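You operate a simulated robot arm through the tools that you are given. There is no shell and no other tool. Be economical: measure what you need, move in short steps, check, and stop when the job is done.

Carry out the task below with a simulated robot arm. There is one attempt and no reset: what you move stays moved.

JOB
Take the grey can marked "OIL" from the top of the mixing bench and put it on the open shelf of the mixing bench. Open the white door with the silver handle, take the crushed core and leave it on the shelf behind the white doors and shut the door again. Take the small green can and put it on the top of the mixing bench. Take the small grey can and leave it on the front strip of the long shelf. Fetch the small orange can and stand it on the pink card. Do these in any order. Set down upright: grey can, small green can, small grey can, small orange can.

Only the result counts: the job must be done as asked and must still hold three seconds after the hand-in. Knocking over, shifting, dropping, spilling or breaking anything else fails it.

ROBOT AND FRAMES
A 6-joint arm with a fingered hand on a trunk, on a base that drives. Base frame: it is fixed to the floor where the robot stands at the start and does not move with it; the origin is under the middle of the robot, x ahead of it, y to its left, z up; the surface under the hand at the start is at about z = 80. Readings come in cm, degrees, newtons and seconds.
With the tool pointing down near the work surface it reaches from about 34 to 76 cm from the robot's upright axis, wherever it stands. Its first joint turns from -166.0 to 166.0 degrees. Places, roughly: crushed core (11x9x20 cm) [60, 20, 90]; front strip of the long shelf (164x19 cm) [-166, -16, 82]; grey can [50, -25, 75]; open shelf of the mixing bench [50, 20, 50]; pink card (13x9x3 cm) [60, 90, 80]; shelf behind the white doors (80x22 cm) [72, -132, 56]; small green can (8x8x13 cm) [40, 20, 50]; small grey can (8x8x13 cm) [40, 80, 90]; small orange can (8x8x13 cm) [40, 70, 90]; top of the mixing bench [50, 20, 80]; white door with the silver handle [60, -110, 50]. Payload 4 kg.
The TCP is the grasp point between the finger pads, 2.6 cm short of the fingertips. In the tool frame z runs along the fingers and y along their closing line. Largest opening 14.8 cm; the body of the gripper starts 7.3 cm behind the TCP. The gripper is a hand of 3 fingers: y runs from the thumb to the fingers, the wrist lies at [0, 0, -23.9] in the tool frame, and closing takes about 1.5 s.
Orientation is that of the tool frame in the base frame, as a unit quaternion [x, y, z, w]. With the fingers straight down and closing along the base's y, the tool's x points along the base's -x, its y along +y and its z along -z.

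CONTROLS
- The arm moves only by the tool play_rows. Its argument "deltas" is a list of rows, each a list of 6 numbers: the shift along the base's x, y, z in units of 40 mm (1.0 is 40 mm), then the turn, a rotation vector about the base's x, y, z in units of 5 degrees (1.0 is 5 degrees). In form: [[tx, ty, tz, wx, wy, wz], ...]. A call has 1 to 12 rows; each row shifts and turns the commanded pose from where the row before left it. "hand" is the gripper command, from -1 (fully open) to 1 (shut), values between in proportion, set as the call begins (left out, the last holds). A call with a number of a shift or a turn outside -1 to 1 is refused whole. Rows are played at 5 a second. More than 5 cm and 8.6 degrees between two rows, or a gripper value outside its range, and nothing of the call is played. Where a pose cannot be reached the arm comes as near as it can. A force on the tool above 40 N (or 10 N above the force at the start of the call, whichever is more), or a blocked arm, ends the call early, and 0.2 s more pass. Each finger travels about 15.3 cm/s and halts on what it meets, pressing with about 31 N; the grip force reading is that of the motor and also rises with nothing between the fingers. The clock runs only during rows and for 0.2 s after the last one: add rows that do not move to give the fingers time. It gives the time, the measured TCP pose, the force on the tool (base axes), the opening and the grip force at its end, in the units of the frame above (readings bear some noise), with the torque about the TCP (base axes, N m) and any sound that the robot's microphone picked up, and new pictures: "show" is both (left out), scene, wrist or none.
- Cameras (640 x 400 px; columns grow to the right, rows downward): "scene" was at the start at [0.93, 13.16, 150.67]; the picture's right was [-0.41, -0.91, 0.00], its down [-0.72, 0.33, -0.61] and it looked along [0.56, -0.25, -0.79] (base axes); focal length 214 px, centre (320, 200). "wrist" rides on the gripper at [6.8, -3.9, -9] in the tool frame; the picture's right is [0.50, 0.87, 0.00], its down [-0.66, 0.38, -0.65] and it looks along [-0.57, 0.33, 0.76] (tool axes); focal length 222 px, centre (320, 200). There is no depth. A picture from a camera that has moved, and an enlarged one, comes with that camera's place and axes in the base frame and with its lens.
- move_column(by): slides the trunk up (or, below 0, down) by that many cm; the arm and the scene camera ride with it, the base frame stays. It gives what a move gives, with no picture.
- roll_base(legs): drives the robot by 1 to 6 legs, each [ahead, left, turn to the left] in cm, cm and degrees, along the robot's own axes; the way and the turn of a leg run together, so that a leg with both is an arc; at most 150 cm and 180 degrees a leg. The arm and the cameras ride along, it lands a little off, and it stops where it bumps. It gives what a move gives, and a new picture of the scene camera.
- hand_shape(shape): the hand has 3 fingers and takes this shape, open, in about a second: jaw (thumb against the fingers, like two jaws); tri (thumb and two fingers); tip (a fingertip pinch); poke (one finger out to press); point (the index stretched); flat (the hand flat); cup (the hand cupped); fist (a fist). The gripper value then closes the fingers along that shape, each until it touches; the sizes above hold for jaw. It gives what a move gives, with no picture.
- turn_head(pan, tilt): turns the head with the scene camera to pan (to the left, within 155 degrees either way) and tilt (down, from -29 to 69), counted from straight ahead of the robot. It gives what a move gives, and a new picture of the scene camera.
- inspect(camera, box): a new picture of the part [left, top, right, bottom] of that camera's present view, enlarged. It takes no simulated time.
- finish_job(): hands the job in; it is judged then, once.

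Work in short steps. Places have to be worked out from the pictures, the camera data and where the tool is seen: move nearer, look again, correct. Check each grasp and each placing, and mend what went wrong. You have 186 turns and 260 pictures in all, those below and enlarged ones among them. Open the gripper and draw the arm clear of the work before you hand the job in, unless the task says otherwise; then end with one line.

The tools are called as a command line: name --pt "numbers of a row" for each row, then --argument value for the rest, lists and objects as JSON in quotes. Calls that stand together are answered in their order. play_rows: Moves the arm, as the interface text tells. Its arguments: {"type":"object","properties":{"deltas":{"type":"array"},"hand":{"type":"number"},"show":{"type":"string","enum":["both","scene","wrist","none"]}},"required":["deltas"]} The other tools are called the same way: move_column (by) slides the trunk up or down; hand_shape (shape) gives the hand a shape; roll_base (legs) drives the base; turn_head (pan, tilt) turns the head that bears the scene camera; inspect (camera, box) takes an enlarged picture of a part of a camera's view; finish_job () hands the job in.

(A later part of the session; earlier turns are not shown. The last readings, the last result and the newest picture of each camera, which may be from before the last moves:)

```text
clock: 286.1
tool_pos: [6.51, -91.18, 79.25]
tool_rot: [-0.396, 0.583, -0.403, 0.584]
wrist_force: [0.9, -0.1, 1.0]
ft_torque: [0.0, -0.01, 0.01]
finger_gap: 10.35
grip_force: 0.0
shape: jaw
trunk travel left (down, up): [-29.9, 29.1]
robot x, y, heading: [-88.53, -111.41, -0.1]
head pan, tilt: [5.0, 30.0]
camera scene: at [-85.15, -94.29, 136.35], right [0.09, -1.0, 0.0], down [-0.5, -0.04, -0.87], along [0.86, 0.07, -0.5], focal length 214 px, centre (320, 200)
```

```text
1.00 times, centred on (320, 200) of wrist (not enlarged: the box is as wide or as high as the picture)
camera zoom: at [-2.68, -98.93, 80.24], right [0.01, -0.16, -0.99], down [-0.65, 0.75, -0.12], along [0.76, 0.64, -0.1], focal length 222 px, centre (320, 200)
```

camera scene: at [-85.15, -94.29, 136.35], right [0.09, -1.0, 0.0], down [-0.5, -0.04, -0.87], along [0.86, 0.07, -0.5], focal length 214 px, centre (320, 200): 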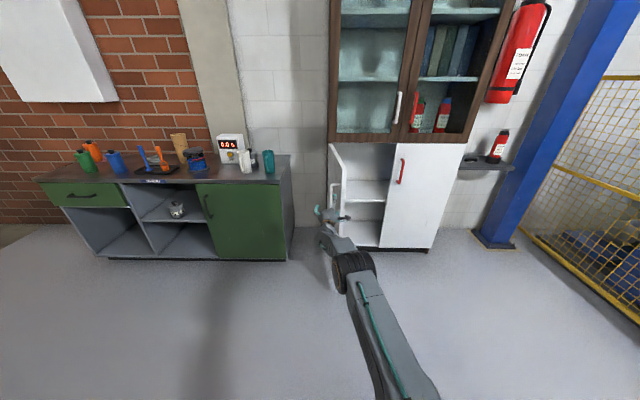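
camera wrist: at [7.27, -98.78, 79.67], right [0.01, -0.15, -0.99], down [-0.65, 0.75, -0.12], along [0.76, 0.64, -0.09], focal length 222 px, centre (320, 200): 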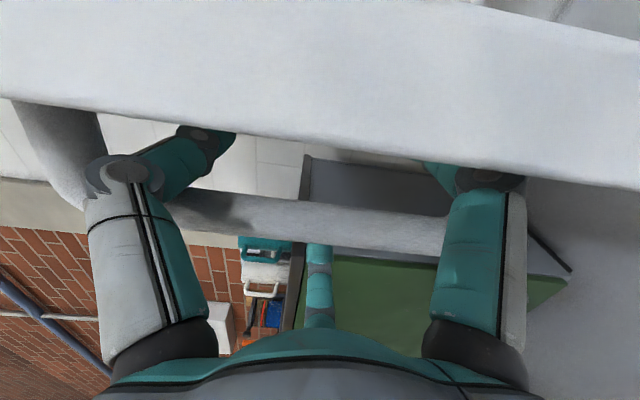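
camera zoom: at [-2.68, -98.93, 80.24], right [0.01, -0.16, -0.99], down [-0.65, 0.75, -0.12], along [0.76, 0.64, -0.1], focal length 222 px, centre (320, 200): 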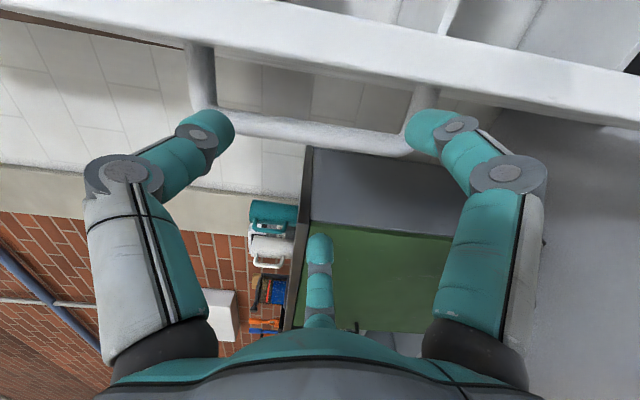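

Free. Enlarge the view of the cabinet interior.

inspect --camera "scene" --box '[300, 120, 470, 270]'

```text
2.67 times, centred on (385, 195) of scene
camera zoom: at [-85.15, -94.29, 136.35], right [0.09, -1.0, 0.0], down [-0.5, -0.04, -0.87], along [0.86, 0.07, -0.5], focal length 572 px, centre (147, 213)
```

zoom: 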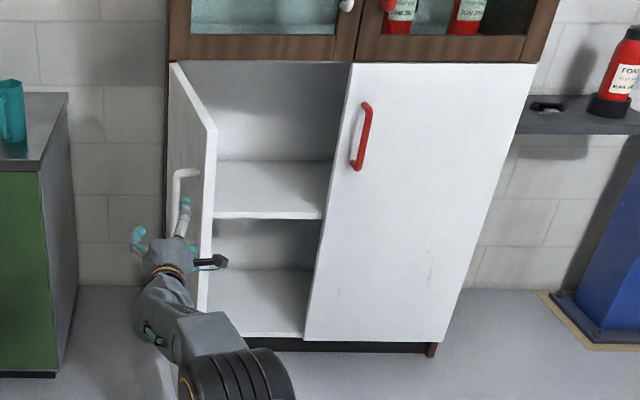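

The shelf behind the doors is at z ≈ 55 with ~40 cm of headroom. Next fetch the core from above: drive left, pitch the hand down again.

roll_base --legs '[[0, 112, 0]]'

play_rows --pt "-0.38 0 0.1 0 1 0" --pt "-0.38 0 0.1 0 1 0" --pt "-0.38 0 0.1 0 1 0" --pt "-0.38 0 0.1 0 1 0" --pt "-0.38 0 0.1 0 1 0" --pt "-0.38 0 0.1 0 1 0" --pt "-0.38 0 0.1 0 1 0" --pt "-0.38 0 0.1 0 1 0" --pt "-0.38 0 0.1 0 1 0" --hand -0.7 --show "none"

play_rows --pt "-0.38 0 0.1 0 1 0" --pt "-0.38 0 0.1 0 1 0" --pt "-0.38 0 0.1 0 1 0" --pt "-0.38 0 0.1 0 1 0" --pt "-0.38 0 0.1 0 1 0" --pt "-0.38 0 0.1 0 1 0" --pt "-0.38 0 0.1 0 1 0" --pt "-0.38 0 0.1 0 1 0" --pt "-0.38 0 0.1 0 1 0" --show "none"

move_column --by 26

```text
clock: 291.8
tool_pos: [5.6, 20.75, 79.3]
tool_rot: [-0.4, 0.58, -0.401, 0.585]
wrist_force: [0.0, -0.6, 0.1]
ft_torque: [0.0, -0.01, 0.01]
finger_gap: 10.37
grip_force: 0.1
shape: jaw
trunk travel left (down, up): [-29.9, 29.1]
robot x, y, heading: [-88.94, -0.12, 0.6]
head pan, tilt: [5.0, 30.0]
camera scene: at [-85.77, 16.77, 136.35], right [0.1, -1.0, 0.0], down [-0.5, -0.05, -0.87], along [0.86, 0.08, -0.5], focal length 214 px, centre (320, 200)
```

scene: 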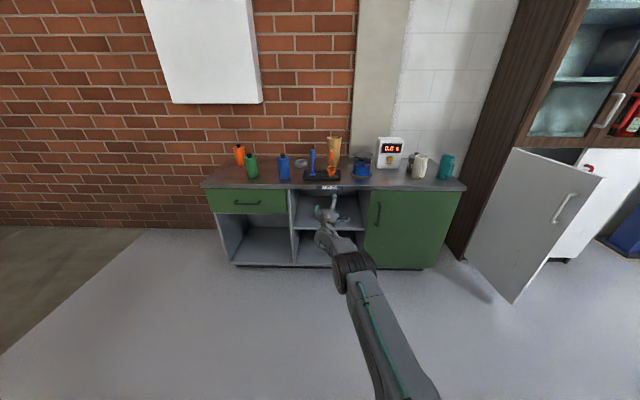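

```text
clock: 293.8
tool_pos: [-7.94, 20.83, 82.86]
tool_rot: [-0.523, 0.76, -0.217, 0.319]
wrist_force: [0.5, 0.0, 0.2]
ft_torque: [0.01, 0.01, 0.0]
finger_gap: 12.56
grip_force: 0.1
shape: jaw
trunk travel left (down, up): [-29.9, 29.1]
robot x, y, heading: [-88.96, -0.6, 0.4]
head pan, tilt: [5.0, 30.0]
```

```text
clock: 295.8
tool_pos: [-21.85, 20.95, 86.46]
tool_rot: [-0.566, 0.825, 0.0, 0.004]
wrist_force: [1.2, 0.9, -0.2]
ft_torque: [-0.02, 0.01, 0.01]
finger_gap: 12.56
grip_force: 0.1
shape: jaw
trunk travel left (down, up): [-29.9, 29.1]
robot x, y, heading: [-88.64, -0.16, 0.4]
head pan, tilt: [5.0, 30.0]
```

```text
clock: 298.5
tool_pos: [-21.72, 20.93, 112.37]
tool_rot: [-0.566, 0.824, 0.0, 0.004]
wrist_force: [-1.6, -0.5, -0.2]
ft_torque: [-0.02, -0.02, 0.01]
finger_gap: 12.55
grip_force: 0.0
shape: jaw
trunk travel left (down, up): [-55.9, 3.1]
robot x, y, heading: [-88.89, -0.05, 0.6]
head pan, tilt: [5.0, 30.0]
```

Drive forward so the hand is above the core.

roll_base --legs '[[81, 0, -0.5]]'

inspect --camera "wrist" --box '[0, 0, 640, 400]'

```text
clock: 302.8
tool_pos: [58.43, 20.5, 112.48]
tool_rot: [-0.561, 0.828, 0.001, 0.004]
wrist_force: [-0.1, 0.4, 0.2]
ft_torque: [-0.01, 0.02, 0.01]
finger_gap: 12.56
grip_force: 0.1
shape: jaw
trunk travel left (down, up): [-55.9, 3.1]
robot x, y, heading: [-8.77, -0.0, -0.2]
head pan, tilt: [5.0, 30.0]
camera scene: at [-5.63, 17.08, 162.35], right [0.09, -1.0, 0.0], down [-0.5, -0.04, -0.87], along [0.86, 0.07, -0.5], focal length 214 px, centre (320, 200)
```

scene: 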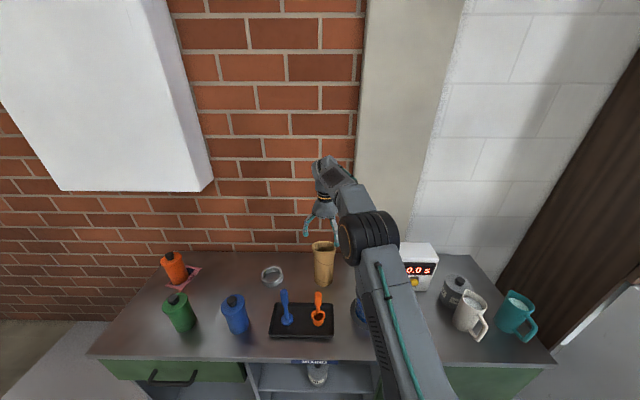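

```text
1.00 times, centred on (320, 200) of wrist (not enlarged: the box is as wide or as high as the picture)
camera zoom: at [59.51, 12.86, 121.27], right [-0.99, -0.14, -0.01], down [-0.11, 0.75, 0.66], along [-0.09, 0.65, -0.75], focal length 222 px, centre (320, 200)
```

zoom: 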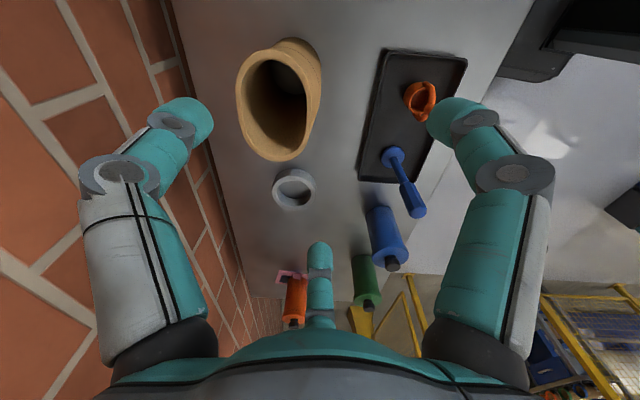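

Core centre ≈ (62.6, 20.4). Align and descend partly.

play_rows --pt "0.52 0 0 0 0 0" --pt "0.52 0 -0.3 0 0 0" --pt "0 0 -0.8 0 0 0" --pt "0 0 -0.8 0 0 0" --pt "0 0 0 0 0 0" --show "wrist"

```text
clock: 304.0
tool_pos: [59.95, 20.7, 103.56]
tool_rot: [-0.561, 0.828, 0.0, 0.004]
wrist_force: [-0.3, -0.3, -0.6]
ft_torque: [-0.02, 0.0, -0.01]
finger_gap: 12.56
grip_force: 0.1
shape: jaw
out of reach, approached as far as the arm can: row 1, 2
trunk travel left (down, up): [-55.9, 3.1]
robot x, y, heading: [-8.86, -0.13, -0.2]
head pan, tilt: [5.0, 30.0]
camera wrist: at [61.11, 12.92, 112.33], right [-0.99, -0.14, -0.01], down [-0.11, 0.75, 0.66], along [-0.09, 0.65, -0.75], focal length 222 px, centre (320, 200)
```

wrist: 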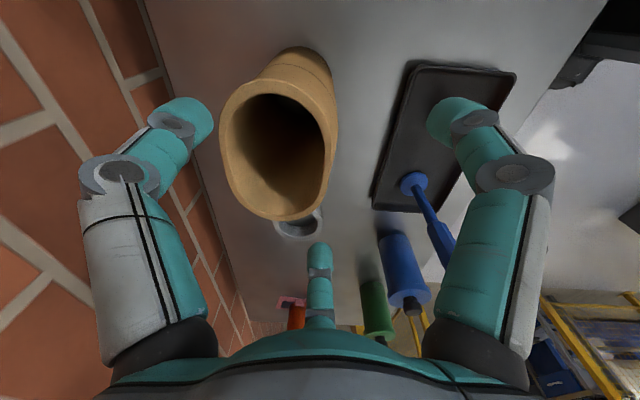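

Reach limit in x; drive the base 2.9 ahead and 0.3 left, then descend.

roll_base --legs '[[2.9, 0.3, 0]]'

play_rows --pt "0 0 -0.6 0 0 0" --pt "0 0 -0.6 0 0 0" --pt "0 0 -0.6 0 0 0" --pt "0 0 0 0 0 0" --show "wrist"

```text
clock: 304.8
tool_pos: [62.93, 21.05, 103.36]
tool_rot: [-0.562, 0.827, -0.001, 0.005]
wrist_force: [0.0, -0.6, 0.7]
ft_torque: [0.0, 0.01, 0.0]
finger_gap: 12.54
grip_force: 0.1
shape: jaw
trunk travel left (down, up): [-55.9, 3.1]
robot x, y, heading: [-5.7, 0.33, -0.1]
head pan, tilt: [5.0, 30.0]
camera scene: at [-2.74, 17.39, 162.34], right [0.09, -1.0, 0.0], down [-0.5, -0.04, -0.87], along [0.86, 0.08, -0.5], focal length 214 px, centre (320, 200)
```

scene: 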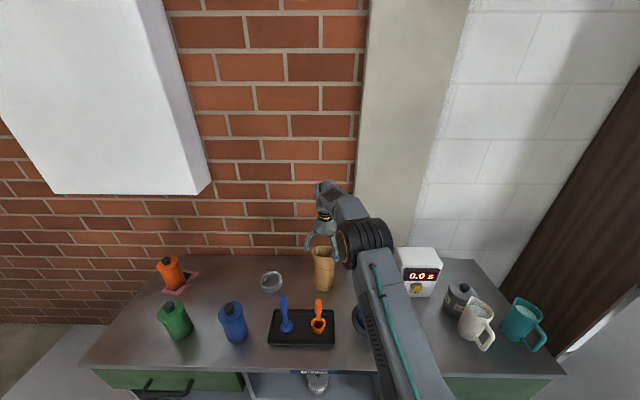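

```text
clock: 305.8
tool_pos: [62.92, 20.75, 96.17]
tool_rot: [-0.562, 0.827, 0.0, 0.004]
wrist_force: [0.0, 0.1, 0.2]
ft_torque: [0.03, 0.0, -0.01]
finger_gap: 12.54
grip_force: 0.0
shape: jaw
trunk travel left (down, up): [-55.9, 3.1]
robot x, y, heading: [-5.71, 0.18, -0.0]
head pan, tilt: [5.0, 30.0]
camera wrist: at [63.86, 13.1, 105.09], right [-0.99, -0.15, -0.01], down [-0.12, 0.75, 0.66], along [-0.09, 0.65, -0.75], focal length 222 px, centre (320, 200)
```

wrist: 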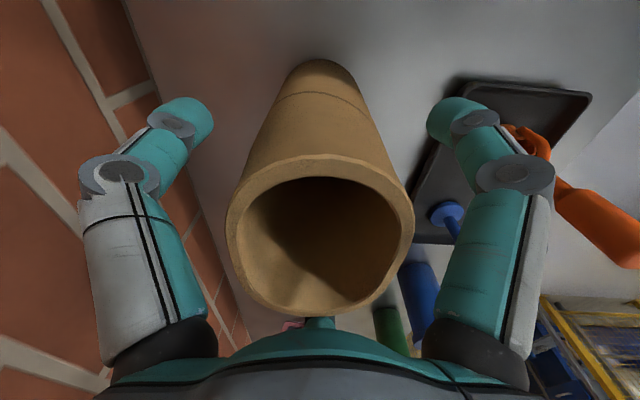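

The core is well between the fingers. Close.

play_rows --pt "0 0 0 0 0 0" --pt "0 0 0 0 0 0" --pt "0 0 0 0 0 0" --pt "0 0 0 0 0 0" --pt "0 0 0 0 0 0" --pt "0 0 0 0 0 0" --pt "0 0 0 0 0 0" --hand 1 --show "wrist"

```text
clock: 307.4
tool_pos: [62.87, 20.89, 96.15]
tool_rot: [-0.562, 0.827, -0.001, 0.004]
wrist_force: [0.6, -0.3, -0.1]
ft_torque: [-0.04, 0.01, -0.02]
finger_gap: 7.74
grip_force: 31.5
shape: jaw
trunk travel left (down, up): [-55.9, 3.1]
robot x, y, heading: [-6.41, 0.16, 0.0]
head pan, tilt: [5.0, 30.0]
camera wrist: at [63.86, 13.1, 105.11], right [-0.99, -0.15, -0.01], down [-0.12, 0.75, 0.66], along [-0.09, 0.65, -0.75], focal length 222 px, centre (320, 200)
```

wrist: 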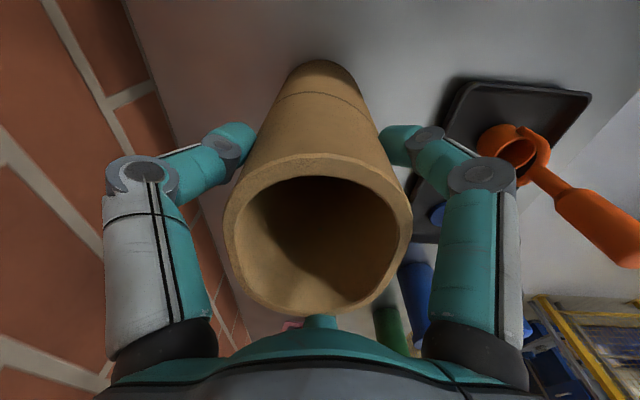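

Gripped. Lift straight up ~17 cm, plus 3 by the trunk.

play_rows --pt "0 0 0.4 0 0 0" --pt "0 0 0.8 0 0 0" --pt "0 0 0.9 0 0 0" --pt "0 0 0.9 0 0 0" --pt "0 0 0.9 0 0 0" --pt "0 0 0.9 0 0 0" --pt "0 0 0 0 0 0" --show "none"

move_column --by 3

inspect --camera "scene" --box '[140, 140, 460, 380]'

```text
clock: 309.0
tool_pos: [60.61, 21.28, 114.16]
tool_rot: [-0.56, 0.828, -0.001, 0.006]
wrist_force: [-0.7, 0.5, -1.8]
ft_torque: [-0.05, 0.01, -0.02]
finger_gap: 7.71
grip_force: 31.2
shape: jaw
out of reach, approached as far as the arm can: row 5, 6
trunk travel left (down, up): [-55.9, 3.1]
robot x, y, heading: [-5.85, 0.23, 0.2]
head pan, tilt: [5.0, 30.0]
```

```text
clock: 309.8
tool_pos: [60.51, 21.26, 117.03]
tool_rot: [-0.56, 0.828, -0.001, 0.006]
wrist_force: [0.5, 0.4, -2.1]
ft_torque: [0.0, 0.0, -0.01]
finger_gap: 7.74
grip_force: 30.8
shape: jaw
trunk travel left (down, up): [-58.9, 0.1]
robot x, y, heading: [-6.06, 0.44, 0.0]
head pan, tilt: [5.0, 30.0]
```

```text
1.67 times, centred on (300, 260) of scene
camera zoom: at [-2.76, 17.4, 165.35], right [0.09, -1.0, 0.0], down [-0.5, -0.04, -0.87], along [0.86, 0.08, -0.5], focal length 358 px, centre (353, 100)
```

zoom: 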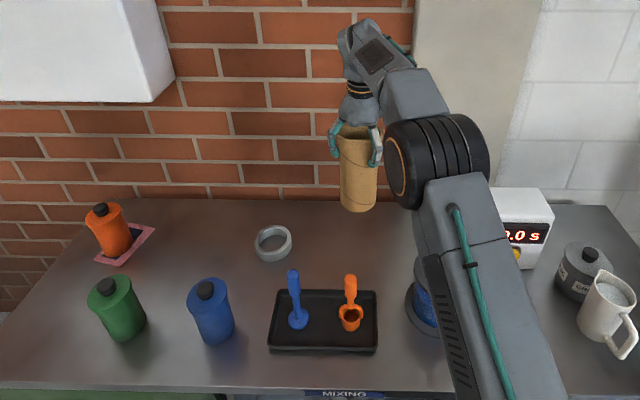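

Core bottom is at ~101, scoop tops near 98–100: I retract while rising more before passing over the tray.

play_rows --pt "-0.5 0 0.6 0 0 0" --pt "-0.5 0 0.6 0 0 0" --pt "-0.5 0 0.6 0 0 0" --pt "-0.3 0 0.5 0 0 0" --pt "0 0 0 0 0 0" --show "none"

```text
clock: 310.9
tool_pos: [53.2, 21.32, 126.39]
tool_rot: [-0.561, 0.828, -0.002, 0.007]
wrist_force: [-0.5, 0.6, -2.0]
ft_torque: [-0.01, 0.01, -0.02]
finger_gap: 7.68
grip_force: 31.0
shape: jaw
trunk travel left (down, up): [-58.9, 0.1]
robot x, y, heading: [-6.04, 0.63, -0.1]
head pan, tilt: [5.0, 30.0]
```

Now back off, go left and forward to the free bench spot (37, 86) for a regrasp.

roll_base --legs '[[-62, 0, 0], [0, 65.5, 0]]'

roll_base --legs '[[45, 0, 0]]'

```text
clock: 317.7
tool_pos: [-6.59, 86.63, 126.4]
tool_rot: [-0.546, 0.837, -0.003, 0.006]
wrist_force: [0.5, 0.6, -2.1]
ft_torque: [0.0, 0.0, -0.02]
finger_gap: 7.71
grip_force: 31.5
shape: jaw
trunk travel left (down, up): [-58.9, 0.1]
robot x, y, heading: [-66.38, 67.4, -1.9]
head pan, tilt: [5.0, 30.0]
camera scene: at [-62.58, 84.67, 165.34], right [0.05, -1.0, 0.0], down [-0.5, -0.03, -0.87], along [0.86, 0.05, -0.5], focal length 214 px, centre (320, 200)
```

scene: 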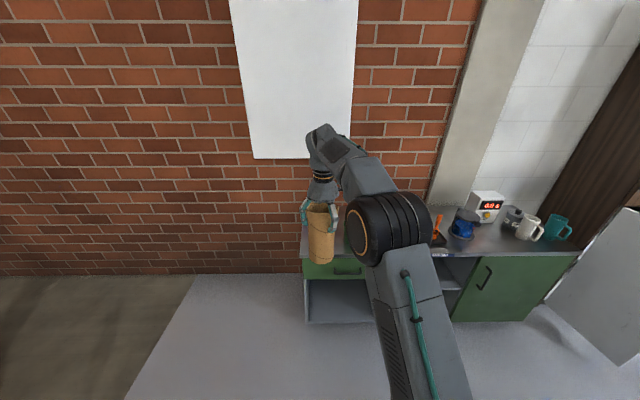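

```text
clock: 320.4
tool_pos: [37.31, 84.84, 126.2]
tool_rot: [-0.545, 0.839, -0.001, 0.007]
wrist_force: [-0.1, 0.3, -2.0]
ft_torque: [-0.02, 0.0, 0.03]
finger_gap: 7.73
grip_force: 30.9
shape: jaw
trunk travel left (down, up): [-58.9, 0.1]
robot x, y, heading: [-22.71, 66.19, -1.9]
head pan, tilt: [5.0, 30.0]
camera scene: at [-18.84, 83.09, 165.34], right [0.05, -1.0, 0.0], down [-0.5, -0.03, -0.87], along [0.86, 0.04, -0.5], focal length 214 px, centre (320, 200)
```

scene: 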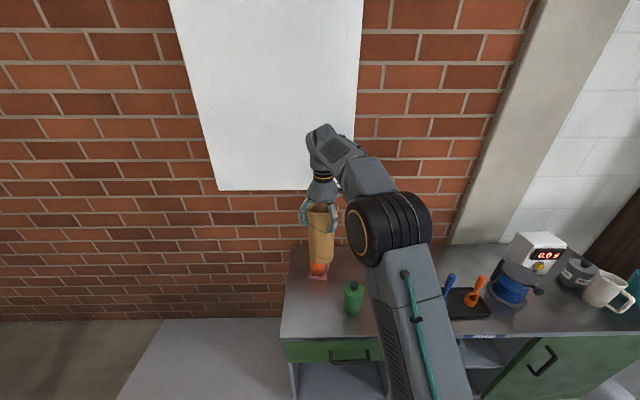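

Fix the heading and lower with the trunk to just above the bench.

roll_base --legs '[[0, 0, 1.9]]'

move_column --by -28.5

move_column --by -1

inspect --camera "wrist" --box '[0, 0, 640, 400]'

```text
clock: 321.2
tool_pos: [36.59, 86.83, 126.2]
tool_rot: [-0.558, 0.83, -0.002, 0.006]
wrist_force: [-0.1, -0.3, -2.9]
ft_torque: [0.0, -0.01, 0.01]
finger_gap: 7.74
grip_force: 30.3
shape: jaw
trunk travel left (down, up): [-58.9, 0.1]
robot x, y, heading: [-22.54, 66.29, 0.1]
head pan, tilt: [5.0, 30.0]
camera scene: at [-19.45, 83.22, 165.34], right [0.08, -1.0, 0.0], down [-0.5, -0.04, -0.87], along [0.86, 0.07, -0.5], focal length 214 px, centre (320, 200)
```

scene: 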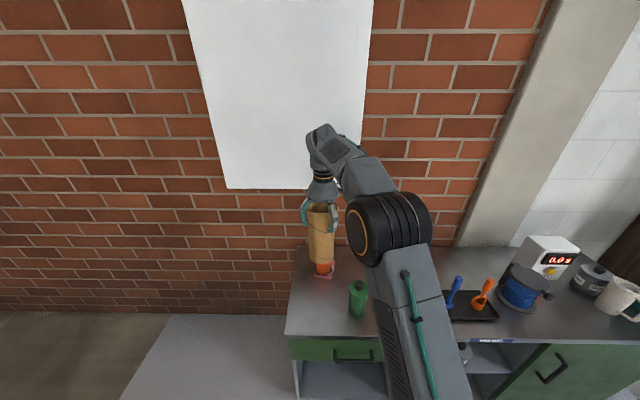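

```text
clock: 324.0
tool_pos: [36.52, 86.83, 97.92]
tool_rot: [-0.558, 0.83, -0.001, 0.006]
wrist_force: [0.2, 0.0, -1.6]
ft_torque: [-0.03, 0.06, 0.0]
finger_gap: 7.7
grip_force: 31.7
shape: jaw
trunk travel left (down, up): [-30.4, 28.6]
robot x, y, heading: [-22.8, 66.31, -0.1]
head pan, tilt: [5.0, 30.0]
```

```text
clock: 324.6
tool_pos: [36.53, 86.96, 96.89]
tool_rot: [-0.559, 0.829, -0.001, 0.006]
wrist_force: [0.0, -0.6, -2.9]
ft_torque: [-0.03, -0.01, 0.0]
finger_gap: 7.71
grip_force: 31.2
shape: jaw
trunk travel left (down, up): [-29.4, 29.6]
robot x, y, heading: [-22.26, 65.96, -0.2]
head pan, tilt: [5.0, 30.0]
```

```text
1.00 times, centred on (320, 200) of wrist (not enlarged: the box is as wide or as high as the picture)
camera zoom: at [37.54, 79.14, 105.75], right [-0.99, -0.14, -0.01], down [-0.11, 0.75, 0.66], along [-0.08, 0.65, -0.75], focal length 222 px, centre (320, 200)
```

zoom: 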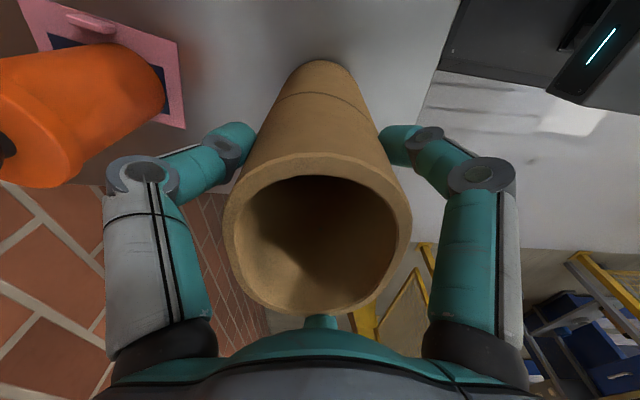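

Lower the last bit to contact and release.

move_column --by -0.7

play_rows --pt "0 0 -0.05 0 0 0" --pt "0 0 0 0 0 0" --show "none"

```text
clock: 325.2
tool_pos: [36.5, 86.93, 96.18]
tool_rot: [-0.559, 0.829, -0.002, 0.006]
wrist_force: [0.3, 0.1, 0.2]
ft_torque: [-0.04, -0.07, 0.01]
finger_gap: 7.71
grip_force: 30.5
shape: jaw
trunk travel left (down, up): [-28.7, 30.3]
robot x, y, heading: [-22.73, 65.8, -0.1]
head pan, tilt: [5.0, 30.0]
```

```text
clock: 325.8
tool_pos: [36.47, 86.94, 96.17]
tool_rot: [-0.56, 0.829, -0.003, 0.007]
wrist_force: [3.2, 3.0, 13.1]
ft_torque: [-0.07, -0.24, 0.11]
finger_gap: 7.7
grip_force: 30.6
shape: jaw
trunk travel left (down, up): [-28.7, 30.3]
robot x, y, heading: [-22.75, 66.01, -0.1]
head pan, tilt: [5.0, 30.0]
```

play_rows --pt "0 0 0 0 0 0" --pt "0 0 0 0 0 0" --pt "0 0 0 0 0 0" --pt "0 0 0 0 0 0" --pt "0 0 0 0 0 0" --hand -0.7 --show "none"

move_column --by 14

roll_base --legs '[[-50, 0, 0]]'

play_rows --pt "0.38 0 -0.1 0 -1 0" --pt "0.38 0 -0.1 0 -1 0" --pt "0.38 0 -0.1 0 -1 0" --pt "0.38 0 -0.1 0 -1 0" --pt "0.38 0 -0.1 0 -1 0" --pt "0.38 0 -0.1 0 -1 0" --pt "0.38 0 -0.1 0 -1 0" --pt "0.38 0 -0.1 0 -1 0" --pt "0.38 0 -0.1 0 -1 0" --show "none"

play_rows --pt "0.5 0 -0.1 0 -1 0" --pt "0.5 0 -0.1 0 -1 0" --pt "0.5 0 -0.1 0 -1 0" --pt "0.5 0 -0.1 0 -1 0" --pt "0.5 0 -0.1 0 -1 0" --pt "0.5 0 -0.1 0 -1 0" --pt "0.5 0 -0.1 0 -1 0" --pt "0.5 0 -0.1 0 -1 0" --pt "0.5 0 -0.1 0 -1 0" --pt "0 0 0 0 0 0" --show "wrist"

```text
clock: 327.0
tool_pos: [36.48, 86.81, 96.03]
tool_rot: [-0.558, 0.83, -0.002, 0.007]
wrist_force: [-0.2, 0.8, -0.2]
ft_torque: [0.01, 0.02, -0.02]
finger_gap: 12.54
grip_force: 0.0
shape: jaw
trunk travel left (down, up): [-28.7, 30.3]
robot x, y, heading: [-22.57, 65.97, -0.2]
head pan, tilt: [5.0, 30.0]
```

```text
clock: 328.6
tool_pos: [36.4, 86.9, 109.95]
tool_rot: [-0.558, 0.83, -0.002, 0.007]
wrist_force: [-0.5, 0.2, -0.2]
ft_torque: [-0.01, -0.04, 0.02]
finger_gap: 12.58
grip_force: 0.1
shape: jaw
trunk travel left (down, up): [-42.7, 16.3]
robot x, y, heading: [-22.76, 66.52, -0.4]
head pan, tilt: [5.0, 30.0]
```

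```text
clock: 331.6
tool_pos: [-12.83, 87.45, 110.03]
tool_rot: [-0.562, 0.827, -0.002, 0.006]
wrist_force: [0.6, -0.1, 0.3]
ft_torque: [0.0, 0.01, 0.0]
finger_gap: 12.55
grip_force: 0.1
shape: jaw
trunk travel left (down, up): [-42.7, 16.3]
robot x, y, heading: [-71.93, 66.39, -0.1]
head pan, tilt: [5.0, 30.0]
camera scene: at [-68.83, 83.22, 149.15], right [0.09, -1.0, 0.0], down [-0.5, -0.05, -0.87], along [0.86, 0.08, -0.5], focal length 214 px, centre (320, 200)
```

scene: 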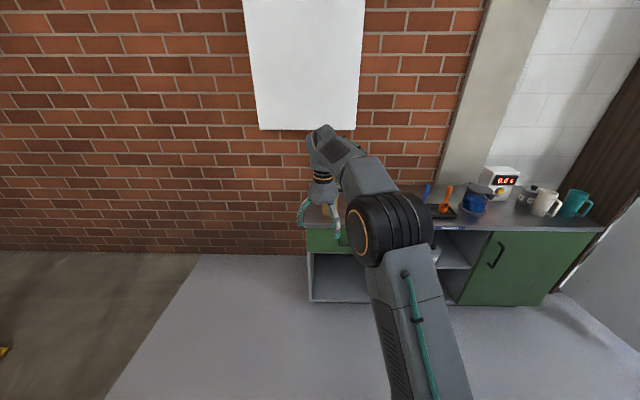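

```text
clock: 333.6
tool_pos: [0.78, 87.46, 106.26]
tool_rot: [-0.519, 0.761, -0.218, 0.324]
wrist_force: [0.5, -0.1, 0.0]
ft_torque: [0.0, -0.02, 0.0]
finger_gap: 12.58
grip_force: 0.1
shape: jaw
trunk travel left (down, up): [-42.7, 16.3]
robot x, y, heading: [-72.05, 66.19, 0.4]
head pan, tilt: [5.0, 30.0]
```

```text
clock: 335.8
tool_pos: [18.96, 87.29, 102.49]
tool_rot: [-0.397, 0.58, -0.398, 0.59]
wrist_force: [0.4, -0.8, -0.4]
ft_torque: [0.03, -0.02, -0.01]
finger_gap: 12.56
grip_force: 0.0
shape: jaw
trunk travel left (down, up): [-42.7, 16.3]
robot x, y, heading: [-71.85, 66.28, -0.1]
head pan, tilt: [5.0, 30.0]
camera wrist: at [10.01, 79.58, 103.5], right [0.01, -0.15, -0.99], down [-0.66, 0.75, -0.12], along [0.75, 0.65, -0.09], focal length 222 px, centre (320, 200)
```

wrist: 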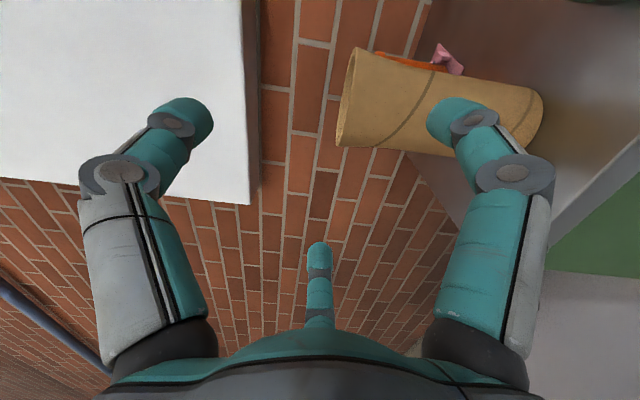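

Core stands at (36.5, 86.9), top z ≈ 100. Line up: 1.8 right, trunk down 7, hand gap ~11.9.

roll_base --legs '[[0, -1.8, 0]]'

move_column --by -7

roll_base --legs '[[11, 0, 0]]'

play_rows --pt "0 0 0 0 0 0" --pt "0 0 0 0 0 0" --hand -0.62 --show "wrist"

```text
clock: 336.5
tool_pos: [18.91, 85.38, 102.69]
tool_rot: [-0.396, 0.58, -0.399, 0.589]
wrist_force: [0.1, -0.3, -0.4]
ft_torque: [0.0, 0.0, -0.02]
finger_gap: 12.57
grip_force: 0.0
shape: jaw
trunk travel left (down, up): [-42.7, 16.3]
robot x, y, heading: [-72.34, 64.46, -0.1]
head pan, tilt: [5.0, 30.0]
camera scene: at [-68.81, 81.43, 149.15], right [0.09, -1.0, 0.0], down [-0.5, -0.05, -0.87], along [0.86, 0.08, -0.5], focal length 214 px, centre (320, 200)
```

scene: 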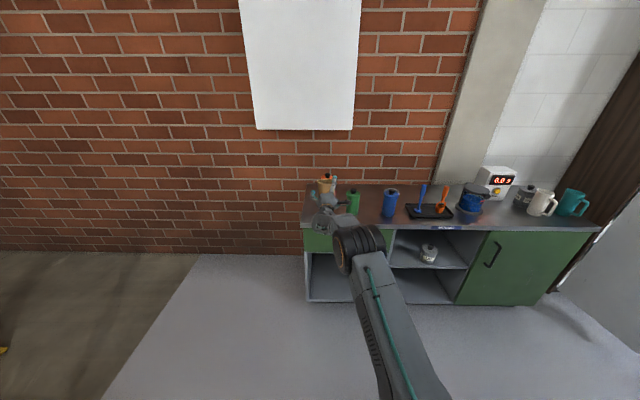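

```text
clock: 337.6
tool_pos: [18.98, 85.42, 95.55]
tool_rot: [-0.395, 0.58, -0.399, 0.589]
wrist_force: [0.2, -0.2, 0.0]
ft_torque: [0.04, -0.03, -0.01]
finger_gap: 12.57
grip_force: 0.0
shape: jaw
trunk travel left (down, up): [-35.7, 23.3]
robot x, y, heading: [-71.64, 64.06, 0.2]
head pan, tilt: [5.0, 30.0]
```

```text
clock: 338.8
tool_pos: [29.86, 85.55, 95.61]
tool_rot: [-0.396, 0.58, -0.399, 0.589]
wrist_force: [0.2, -0.5, 0.2]
ft_torque: [-0.02, -0.01, -0.03]
finger_gap: 12.56
grip_force: 0.0
shape: jaw
trunk travel left (down, up): [-35.7, 23.3]
robot x, y, heading: [-60.91, 64.39, 0.1]
head pan, tilt: [5.0, 30.0]
camera scene: at [-57.91, 81.46, 142.15], right [0.09, -1.0, 0.0], down [-0.5, -0.05, -0.87], along [0.86, 0.08, -0.5], focal length 214 px, centre (320, 200)
```

scene: 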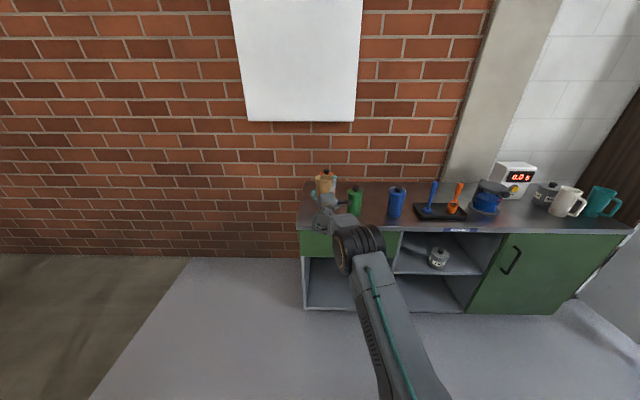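

```text
clock: 339.4
tool_pos: [29.79, 85.55, 95.61]
tool_rot: [-0.396, 0.58, -0.399, 0.589]
wrist_force: [0.0, 0.6, 0.1]
ft_torque: [-0.01, -0.01, 0.04]
finger_gap: 12.0
grip_force: 0.2
shape: jaw
trunk travel left (down, up): [-35.7, 23.3]
robot x, y, heading: [-61.17, 64.21, 0.3]
head pan, tilt: [5.0, 30.0]
camera wrist: at [20.91, 77.77, 96.53], right [0.01, -0.15, -0.99], down [-0.66, 0.75, -0.12], along [0.75, 0.65, -0.09], focal length 222 px, centre (320, 200)
```

wrist: 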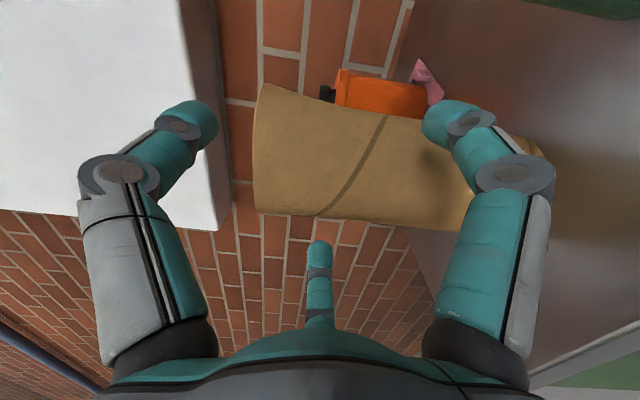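

Aligned; thumb above the rim. Advance 8 cm and look.

roll_base --legs '[[7.9, 0, 0]]'

inspect --camera "wrist" --box '[0, 0, 640, 400]'

```text
clock: 340.4
tool_pos: [37.5, 85.47, 95.49]
tool_rot: [-0.396, 0.581, -0.398, 0.589]
wrist_force: [0.3, 0.6, -0.4]
ft_torque: [0.03, 0.01, 0.03]
finger_gap: 12.05
grip_force: 0.0
shape: jaw
trunk travel left (down, up): [-35.7, 23.3]
robot x, y, heading: [-53.53, 64.26, 0.2]
head pan, tilt: [5.0, 30.0]
camera scene: at [-50.31, 81.49, 142.15], right [0.09, -1.0, 0.0], down [-0.5, -0.05, -0.87], along [0.86, 0.08, -0.5], focal length 214 px, centre (320, 200)
```

scene: 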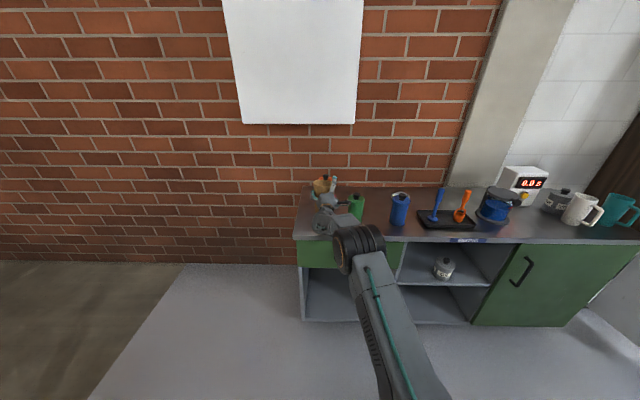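

```text
1.00 times, centred on (320, 200) of wrist (not enlarged: the box is as wide or as high as the picture)
camera zoom: at [28.49, 77.76, 96.53], right [0.01, -0.15, -0.99], down [-0.66, 0.75, -0.12], along [0.76, 0.65, -0.09], focal length 222 px, centre (320, 200)
```

zoom: 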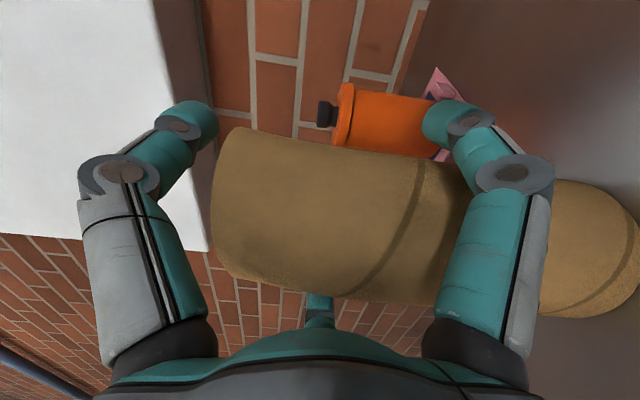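

Core lies between the fingers with the thumb over the rim. Close.

play_rows --pt "0 0 0 0 0 0" --pt "0 0 0 0 0 0" --pt "0 0 0 0 0 0" --pt "0 0 0 0 0 0" --pt "0 0 0 0 0 0" --pt "0 0 0 0 0 0" --pt "0 0 0 0 0 0" --pt "0 0 0 0 0 0" --hand 1 --show "wrist"

```text
clock: 342.2
tool_pos: [37.45, 85.33, 95.67]
tool_rot: [-0.396, 0.58, -0.4, 0.59]
wrist_force: [4.1, 0.6, 9.8]
ft_torque: [-0.29, -0.54, 0.04]
finger_gap: 8.35
grip_force: 31.1
shape: jaw
trunk travel left (down, up): [-35.7, 23.3]
robot x, y, heading: [-53.2, 64.41, 0.2]
head pan, tilt: [5.0, 30.0]
camera wrist: at [28.46, 77.74, 96.63], right [0.01, -0.15, -0.99], down [-0.66, 0.75, -0.12], along [0.76, 0.65, -0.08], focal length 222 px, centre (320, 200)
```

wrist: 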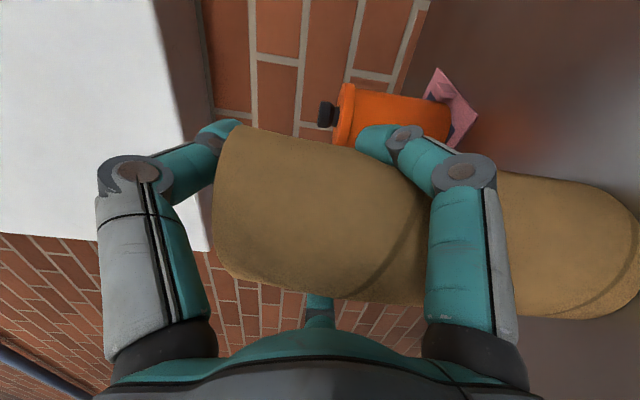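

Firm grip with the thumb on the rim. Lift, back out, and drive right towards the cabinet.

move_column --by 8

roll_base --legs '[[-48, 0, 0]]'

roll_base --legs '[[0, -98, 0], [0, -97, 0]]'

```text
clock: 343.4
tool_pos: [37.53, 85.6, 103.42]
tool_rot: [-0.396, 0.581, -0.399, 0.589]
wrist_force: [-0.1, 0.1, -1.5]
ft_torque: [-0.04, 0.01, 0.03]
finger_gap: 5.98
grip_force: 30.4
shape: jaw
trunk travel left (down, up): [-43.7, 15.3]
robot x, y, heading: [-53.29, 64.29, 0.2]
head pan, tilt: [5.0, 30.0]
```

```text
clock: 346.3
tool_pos: [-10.37, 84.88, 103.6]
tool_rot: [-0.395, 0.582, -0.399, 0.588]
wrist_force: [0.6, 0.0, -2.8]
ft_torque: [-0.05, 0.04, 0.01]
finger_gap: 5.99
grip_force: 31.2
shape: jaw
trunk travel left (down, up): [-43.7, 15.3]
robot x, y, heading: [-101.53, 64.19, -0.3]
head pan, tilt: [5.0, 30.0]
camera scene: at [-98.14, 81.46, 150.14], right [0.08, -1.0, 0.0], down [-0.5, -0.04, -0.87], along [0.86, 0.07, -0.5], focal length 214 px, centre (320, 200)
```

scene: 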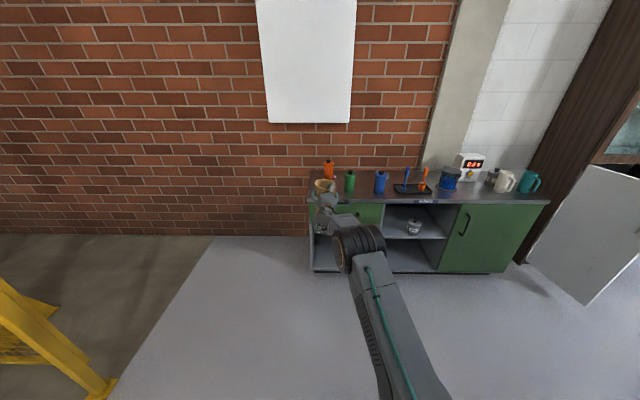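

```text
clock: 356.0
tool_pos: [-10.71, -110.76, 103.67]
tool_rot: [-0.393, 0.583, -0.403, 0.586]
wrist_force: [-0.7, 0.0, -2.2]
ft_torque: [-0.07, 0.02, -0.02]
finger_gap: 5.99
grip_force: 30.6
shape: jaw
trunk travel left (down, up): [-43.7, 15.3]
robot x, y, heading: [-101.54, -130.37, -0.8]
head pan, tilt: [5.0, 30.0]
camera scene: at [-98.46, -113.5, 150.14], right [0.08, -1.0, 0.0], down [-0.5, -0.04, -0.87], along [0.86, 0.07, -0.5], focal length 214 px, centre (320, 200)
```

scene: 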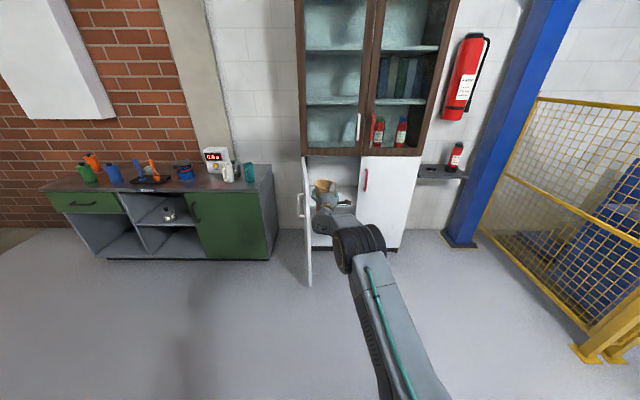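

Lower to shelf-insertion height and check the hold and the opening.

move_column --by -27

roll_base --legs '[[40, 0, 0.7]]'

inspect --camera "scene" --box '[240, 120, 460, 290]'

inspect --camera "wrist" --box '[0, 0, 640, 400]'

```text
clock: 358.8
tool_pos: [-10.68, -110.89, 76.58]
tool_rot: [-0.393, 0.583, -0.403, 0.586]
wrist_force: [0.4, -0.9, -1.7]
ft_torque: [-0.02, -0.02, -0.02]
finger_gap: 5.99
grip_force: 31.1
shape: jaw
trunk travel left (down, up): [-16.7, 42.3]
robot x, y, heading: [-101.43, -130.47, -0.5]
head pan, tilt: [5.0, 30.0]
```

```text
clock: 361.2
tool_pos: [28.68, -110.79, 76.6]
tool_rot: [-0.392, 0.583, -0.402, 0.587]
wrist_force: [-0.2, -0.2, -2.3]
ft_torque: [-0.03, 0.04, 0.03]
finger_gap: 5.98
grip_force: 31.1
shape: jaw
trunk travel left (down, up): [-16.7, 42.3]
robot x, y, heading: [-62.19, -130.7, -0.4]
head pan, tilt: [5.0, 30.0]
camera scene: at [-59.13, -113.85, 123.14], right [0.08, -1.0, 0.0], down [-0.5, -0.04, -0.87], along [0.86, 0.07, -0.5], focal length 214 px, centre (320, 200)
```

scene: 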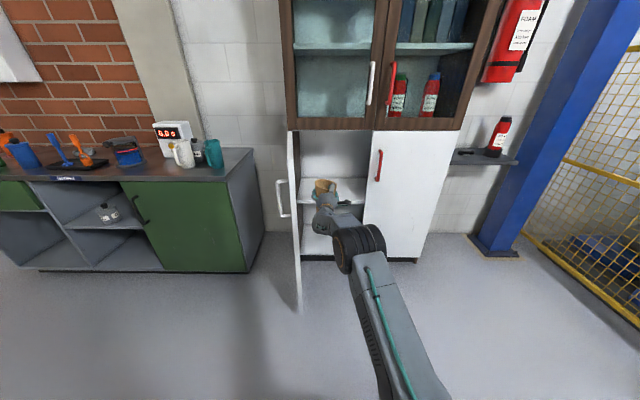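

```text
2.35 times, centred on (350, 205) of scene
camera zoom: at [-59.13, -113.85, 123.14], right [0.08, -1.0, 0.0], down [-0.5, -0.04, -0.87], along [0.86, 0.07, -0.5], focal length 505 px, centre (249, 188)
```

zoom: 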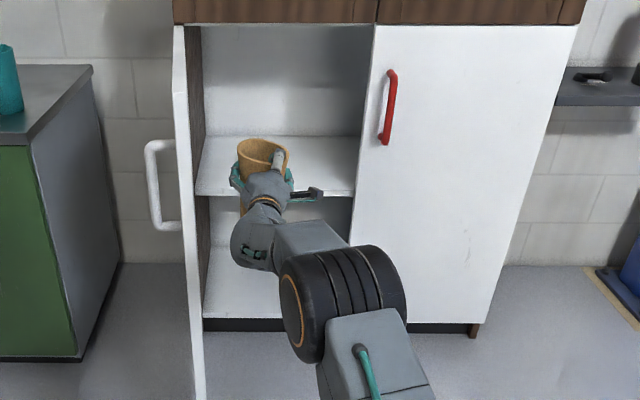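

```text
1.00 times, centred on (320, 200) of wrist (not enlarged: the box is as wide or as high as the picture)
camera zoom: at [19.62, -118.38, 77.5], right [0.01, -0.15, -0.99], down [-0.65, 0.75, -0.12], along [0.76, 0.64, -0.09], focal length 222 px, centre (320, 200)
```

zoom: 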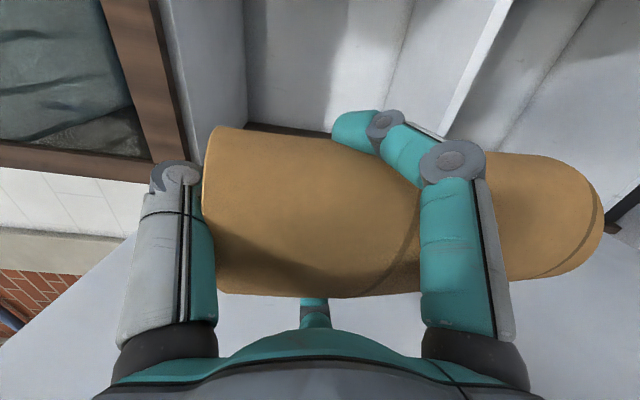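

Good clearance all round (core bottom ≈ 61, shelf ≈ 54). Drive in 41 cm in two legs.

roll_base --legs '[[25, -0.5, 0.4]]'

roll_base --legs '[[16, 0, 0]]'

inspect --camera "scene" --box '[240, 120, 460, 290]'

```text
clock: 363.0
tool_pos: [52.79, -110.23, 76.52]
tool_rot: [-0.397, 0.581, -0.397, 0.589]
wrist_force: [0.1, 0.7, -1.7]
ft_torque: [-0.06, 0.03, -0.02]
finger_gap: 6.0
grip_force: 31.0
shape: jaw
trunk travel left (down, up): [-16.7, 42.3]
robot x, y, heading: [-38.13, -131.51, 0.0]
head pan, tilt: [5.0, 30.0]
camera scene: at [-34.86, -114.38, 123.14], right [0.09, -1.0, 0.0], down [-0.5, -0.05, -0.87], along [0.86, 0.08, -0.5], focal length 214 px, centre (320, 200)
```

scene: 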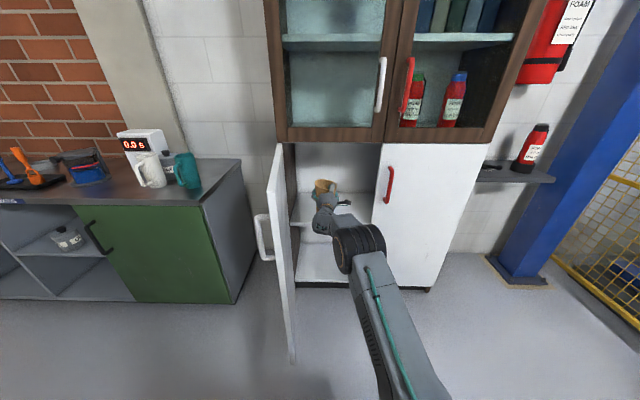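

```text
clock: 364.4
tool_pos: [68.9, -110.03, 76.49]
tool_rot: [-0.397, 0.58, -0.398, 0.589]
wrist_force: [0.0, -0.1, -1.5]
ft_torque: [-0.02, -0.01, 0.02]
finger_gap: 6.01
grip_force: 31.0
shape: jaw
trunk travel left (down, up): [-16.7, 42.3]
robot x, y, heading: [-22.01, -131.57, 0.3]
head pan, tilt: [5.0, 30.0]
camera scene: at [-18.9, -114.29, 123.14], right [0.09, -1.0, 0.0], down [-0.5, -0.05, -0.87], along [0.86, 0.08, -0.5], focal length 214 px, centre (320, 200)
```

scene: 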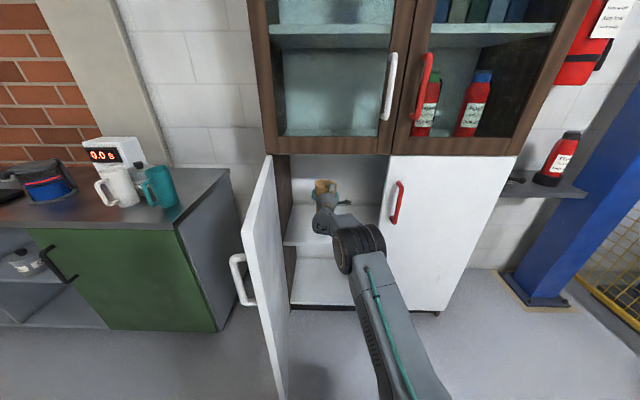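

```text
2.35 times, centred on (350, 205) of scene
camera zoom: at [-18.9, -114.29, 123.14], right [0.09, -1.0, 0.0], down [-0.5, -0.05, -0.87], along [0.86, 0.08, -0.5], focal length 505 px, centre (249, 188)
```

zoom: 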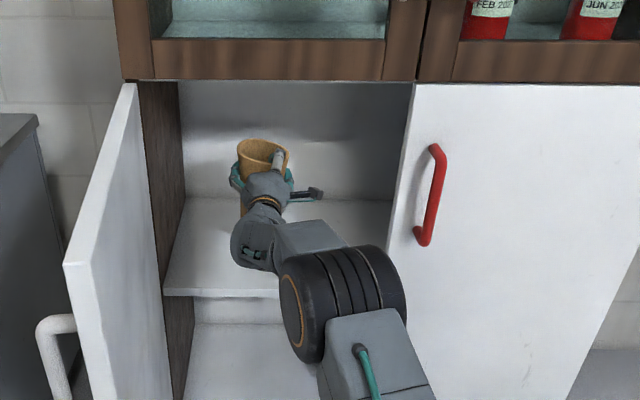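

Go 4 cm further in and lower the trunk stepwise.

roll_base --legs '[[4, 0, 0]]'

move_column --by -5

move_column --by -1

move_column --by -1

```text
clock: 365.3
tool_pos: [72.84, -109.94, 76.51]
tool_rot: [-0.397, 0.58, -0.397, 0.59]
wrist_force: [-0.6, 0.3, -2.6]
ft_torque: [0.01, 0.03, 0.03]
finger_gap: 5.97
grip_force: 31.0
shape: jaw
trunk travel left (down, up): [-16.7, 42.3]
robot x, y, heading: [-18.13, -131.39, 0.3]
head pan, tilt: [5.0, 30.0]
camera scene: at [-14.92, -114.26, 123.14], right [0.09, -1.0, 0.0], down [-0.5, -0.05, -0.87], along [0.86, 0.08, -0.5], focal length 214 px, centre (320, 200)
```

scene: 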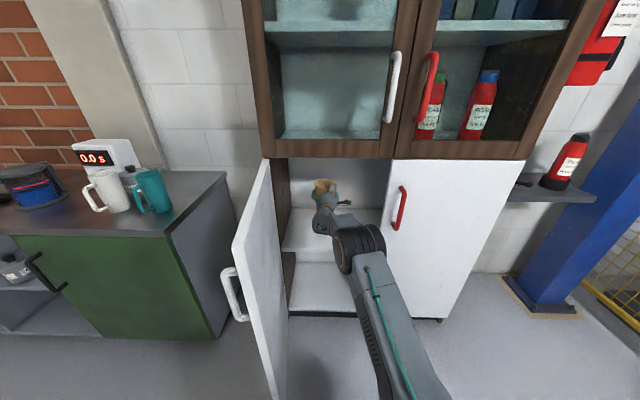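

```text
clock: 366.2
tool_pos: [72.95, -109.95, 71.56]
tool_rot: [-0.398, 0.58, -0.396, 0.59]
wrist_force: [-0.4, -0.3, -2.5]
ft_torque: [-0.04, 0.0, 0.01]
finger_gap: 5.97
grip_force: 30.9
shape: jaw
trunk travel left (down, up): [-11.7, 47.3]
robot x, y, heading: [-17.84, -131.51, 0.4]
head pan, tilt: [5.0, 30.0]
```

```text
clock: 366.8
tool_pos: [72.87, -110.04, 70.69]
tool_rot: [-0.396, 0.58, -0.398, 0.59]
wrist_force: [-0.7, 0.2, 2.5]
ft_torque: [-0.06, 0.1, 0.01]
finger_gap: 6.0
grip_force: 30.9
shape: jaw
trunk travel left (down, up): [-10.7, 48.3]
robot x, y, heading: [-17.99, -131.27, 0.3]
head pan, tilt: [5.0, 30.0]
```

```text
clock: 367.4
tool_pos: [72.63, -110.0, 70.28]
tool_rot: [-0.393, 0.578, -0.4, 0.593]
wrist_force: [-2.0, -1.5, 29.6]
ft_torque: [-0.31, 0.52, 0.01]
finger_gap: 6.21
grip_force: 31.3
shape: jaw
trunk travel left (down, up): [-9.7, 49.3]
robot x, y, heading: [-17.78, -131.31, 0.4]
head pan, tilt: [5.0, 30.0]
```

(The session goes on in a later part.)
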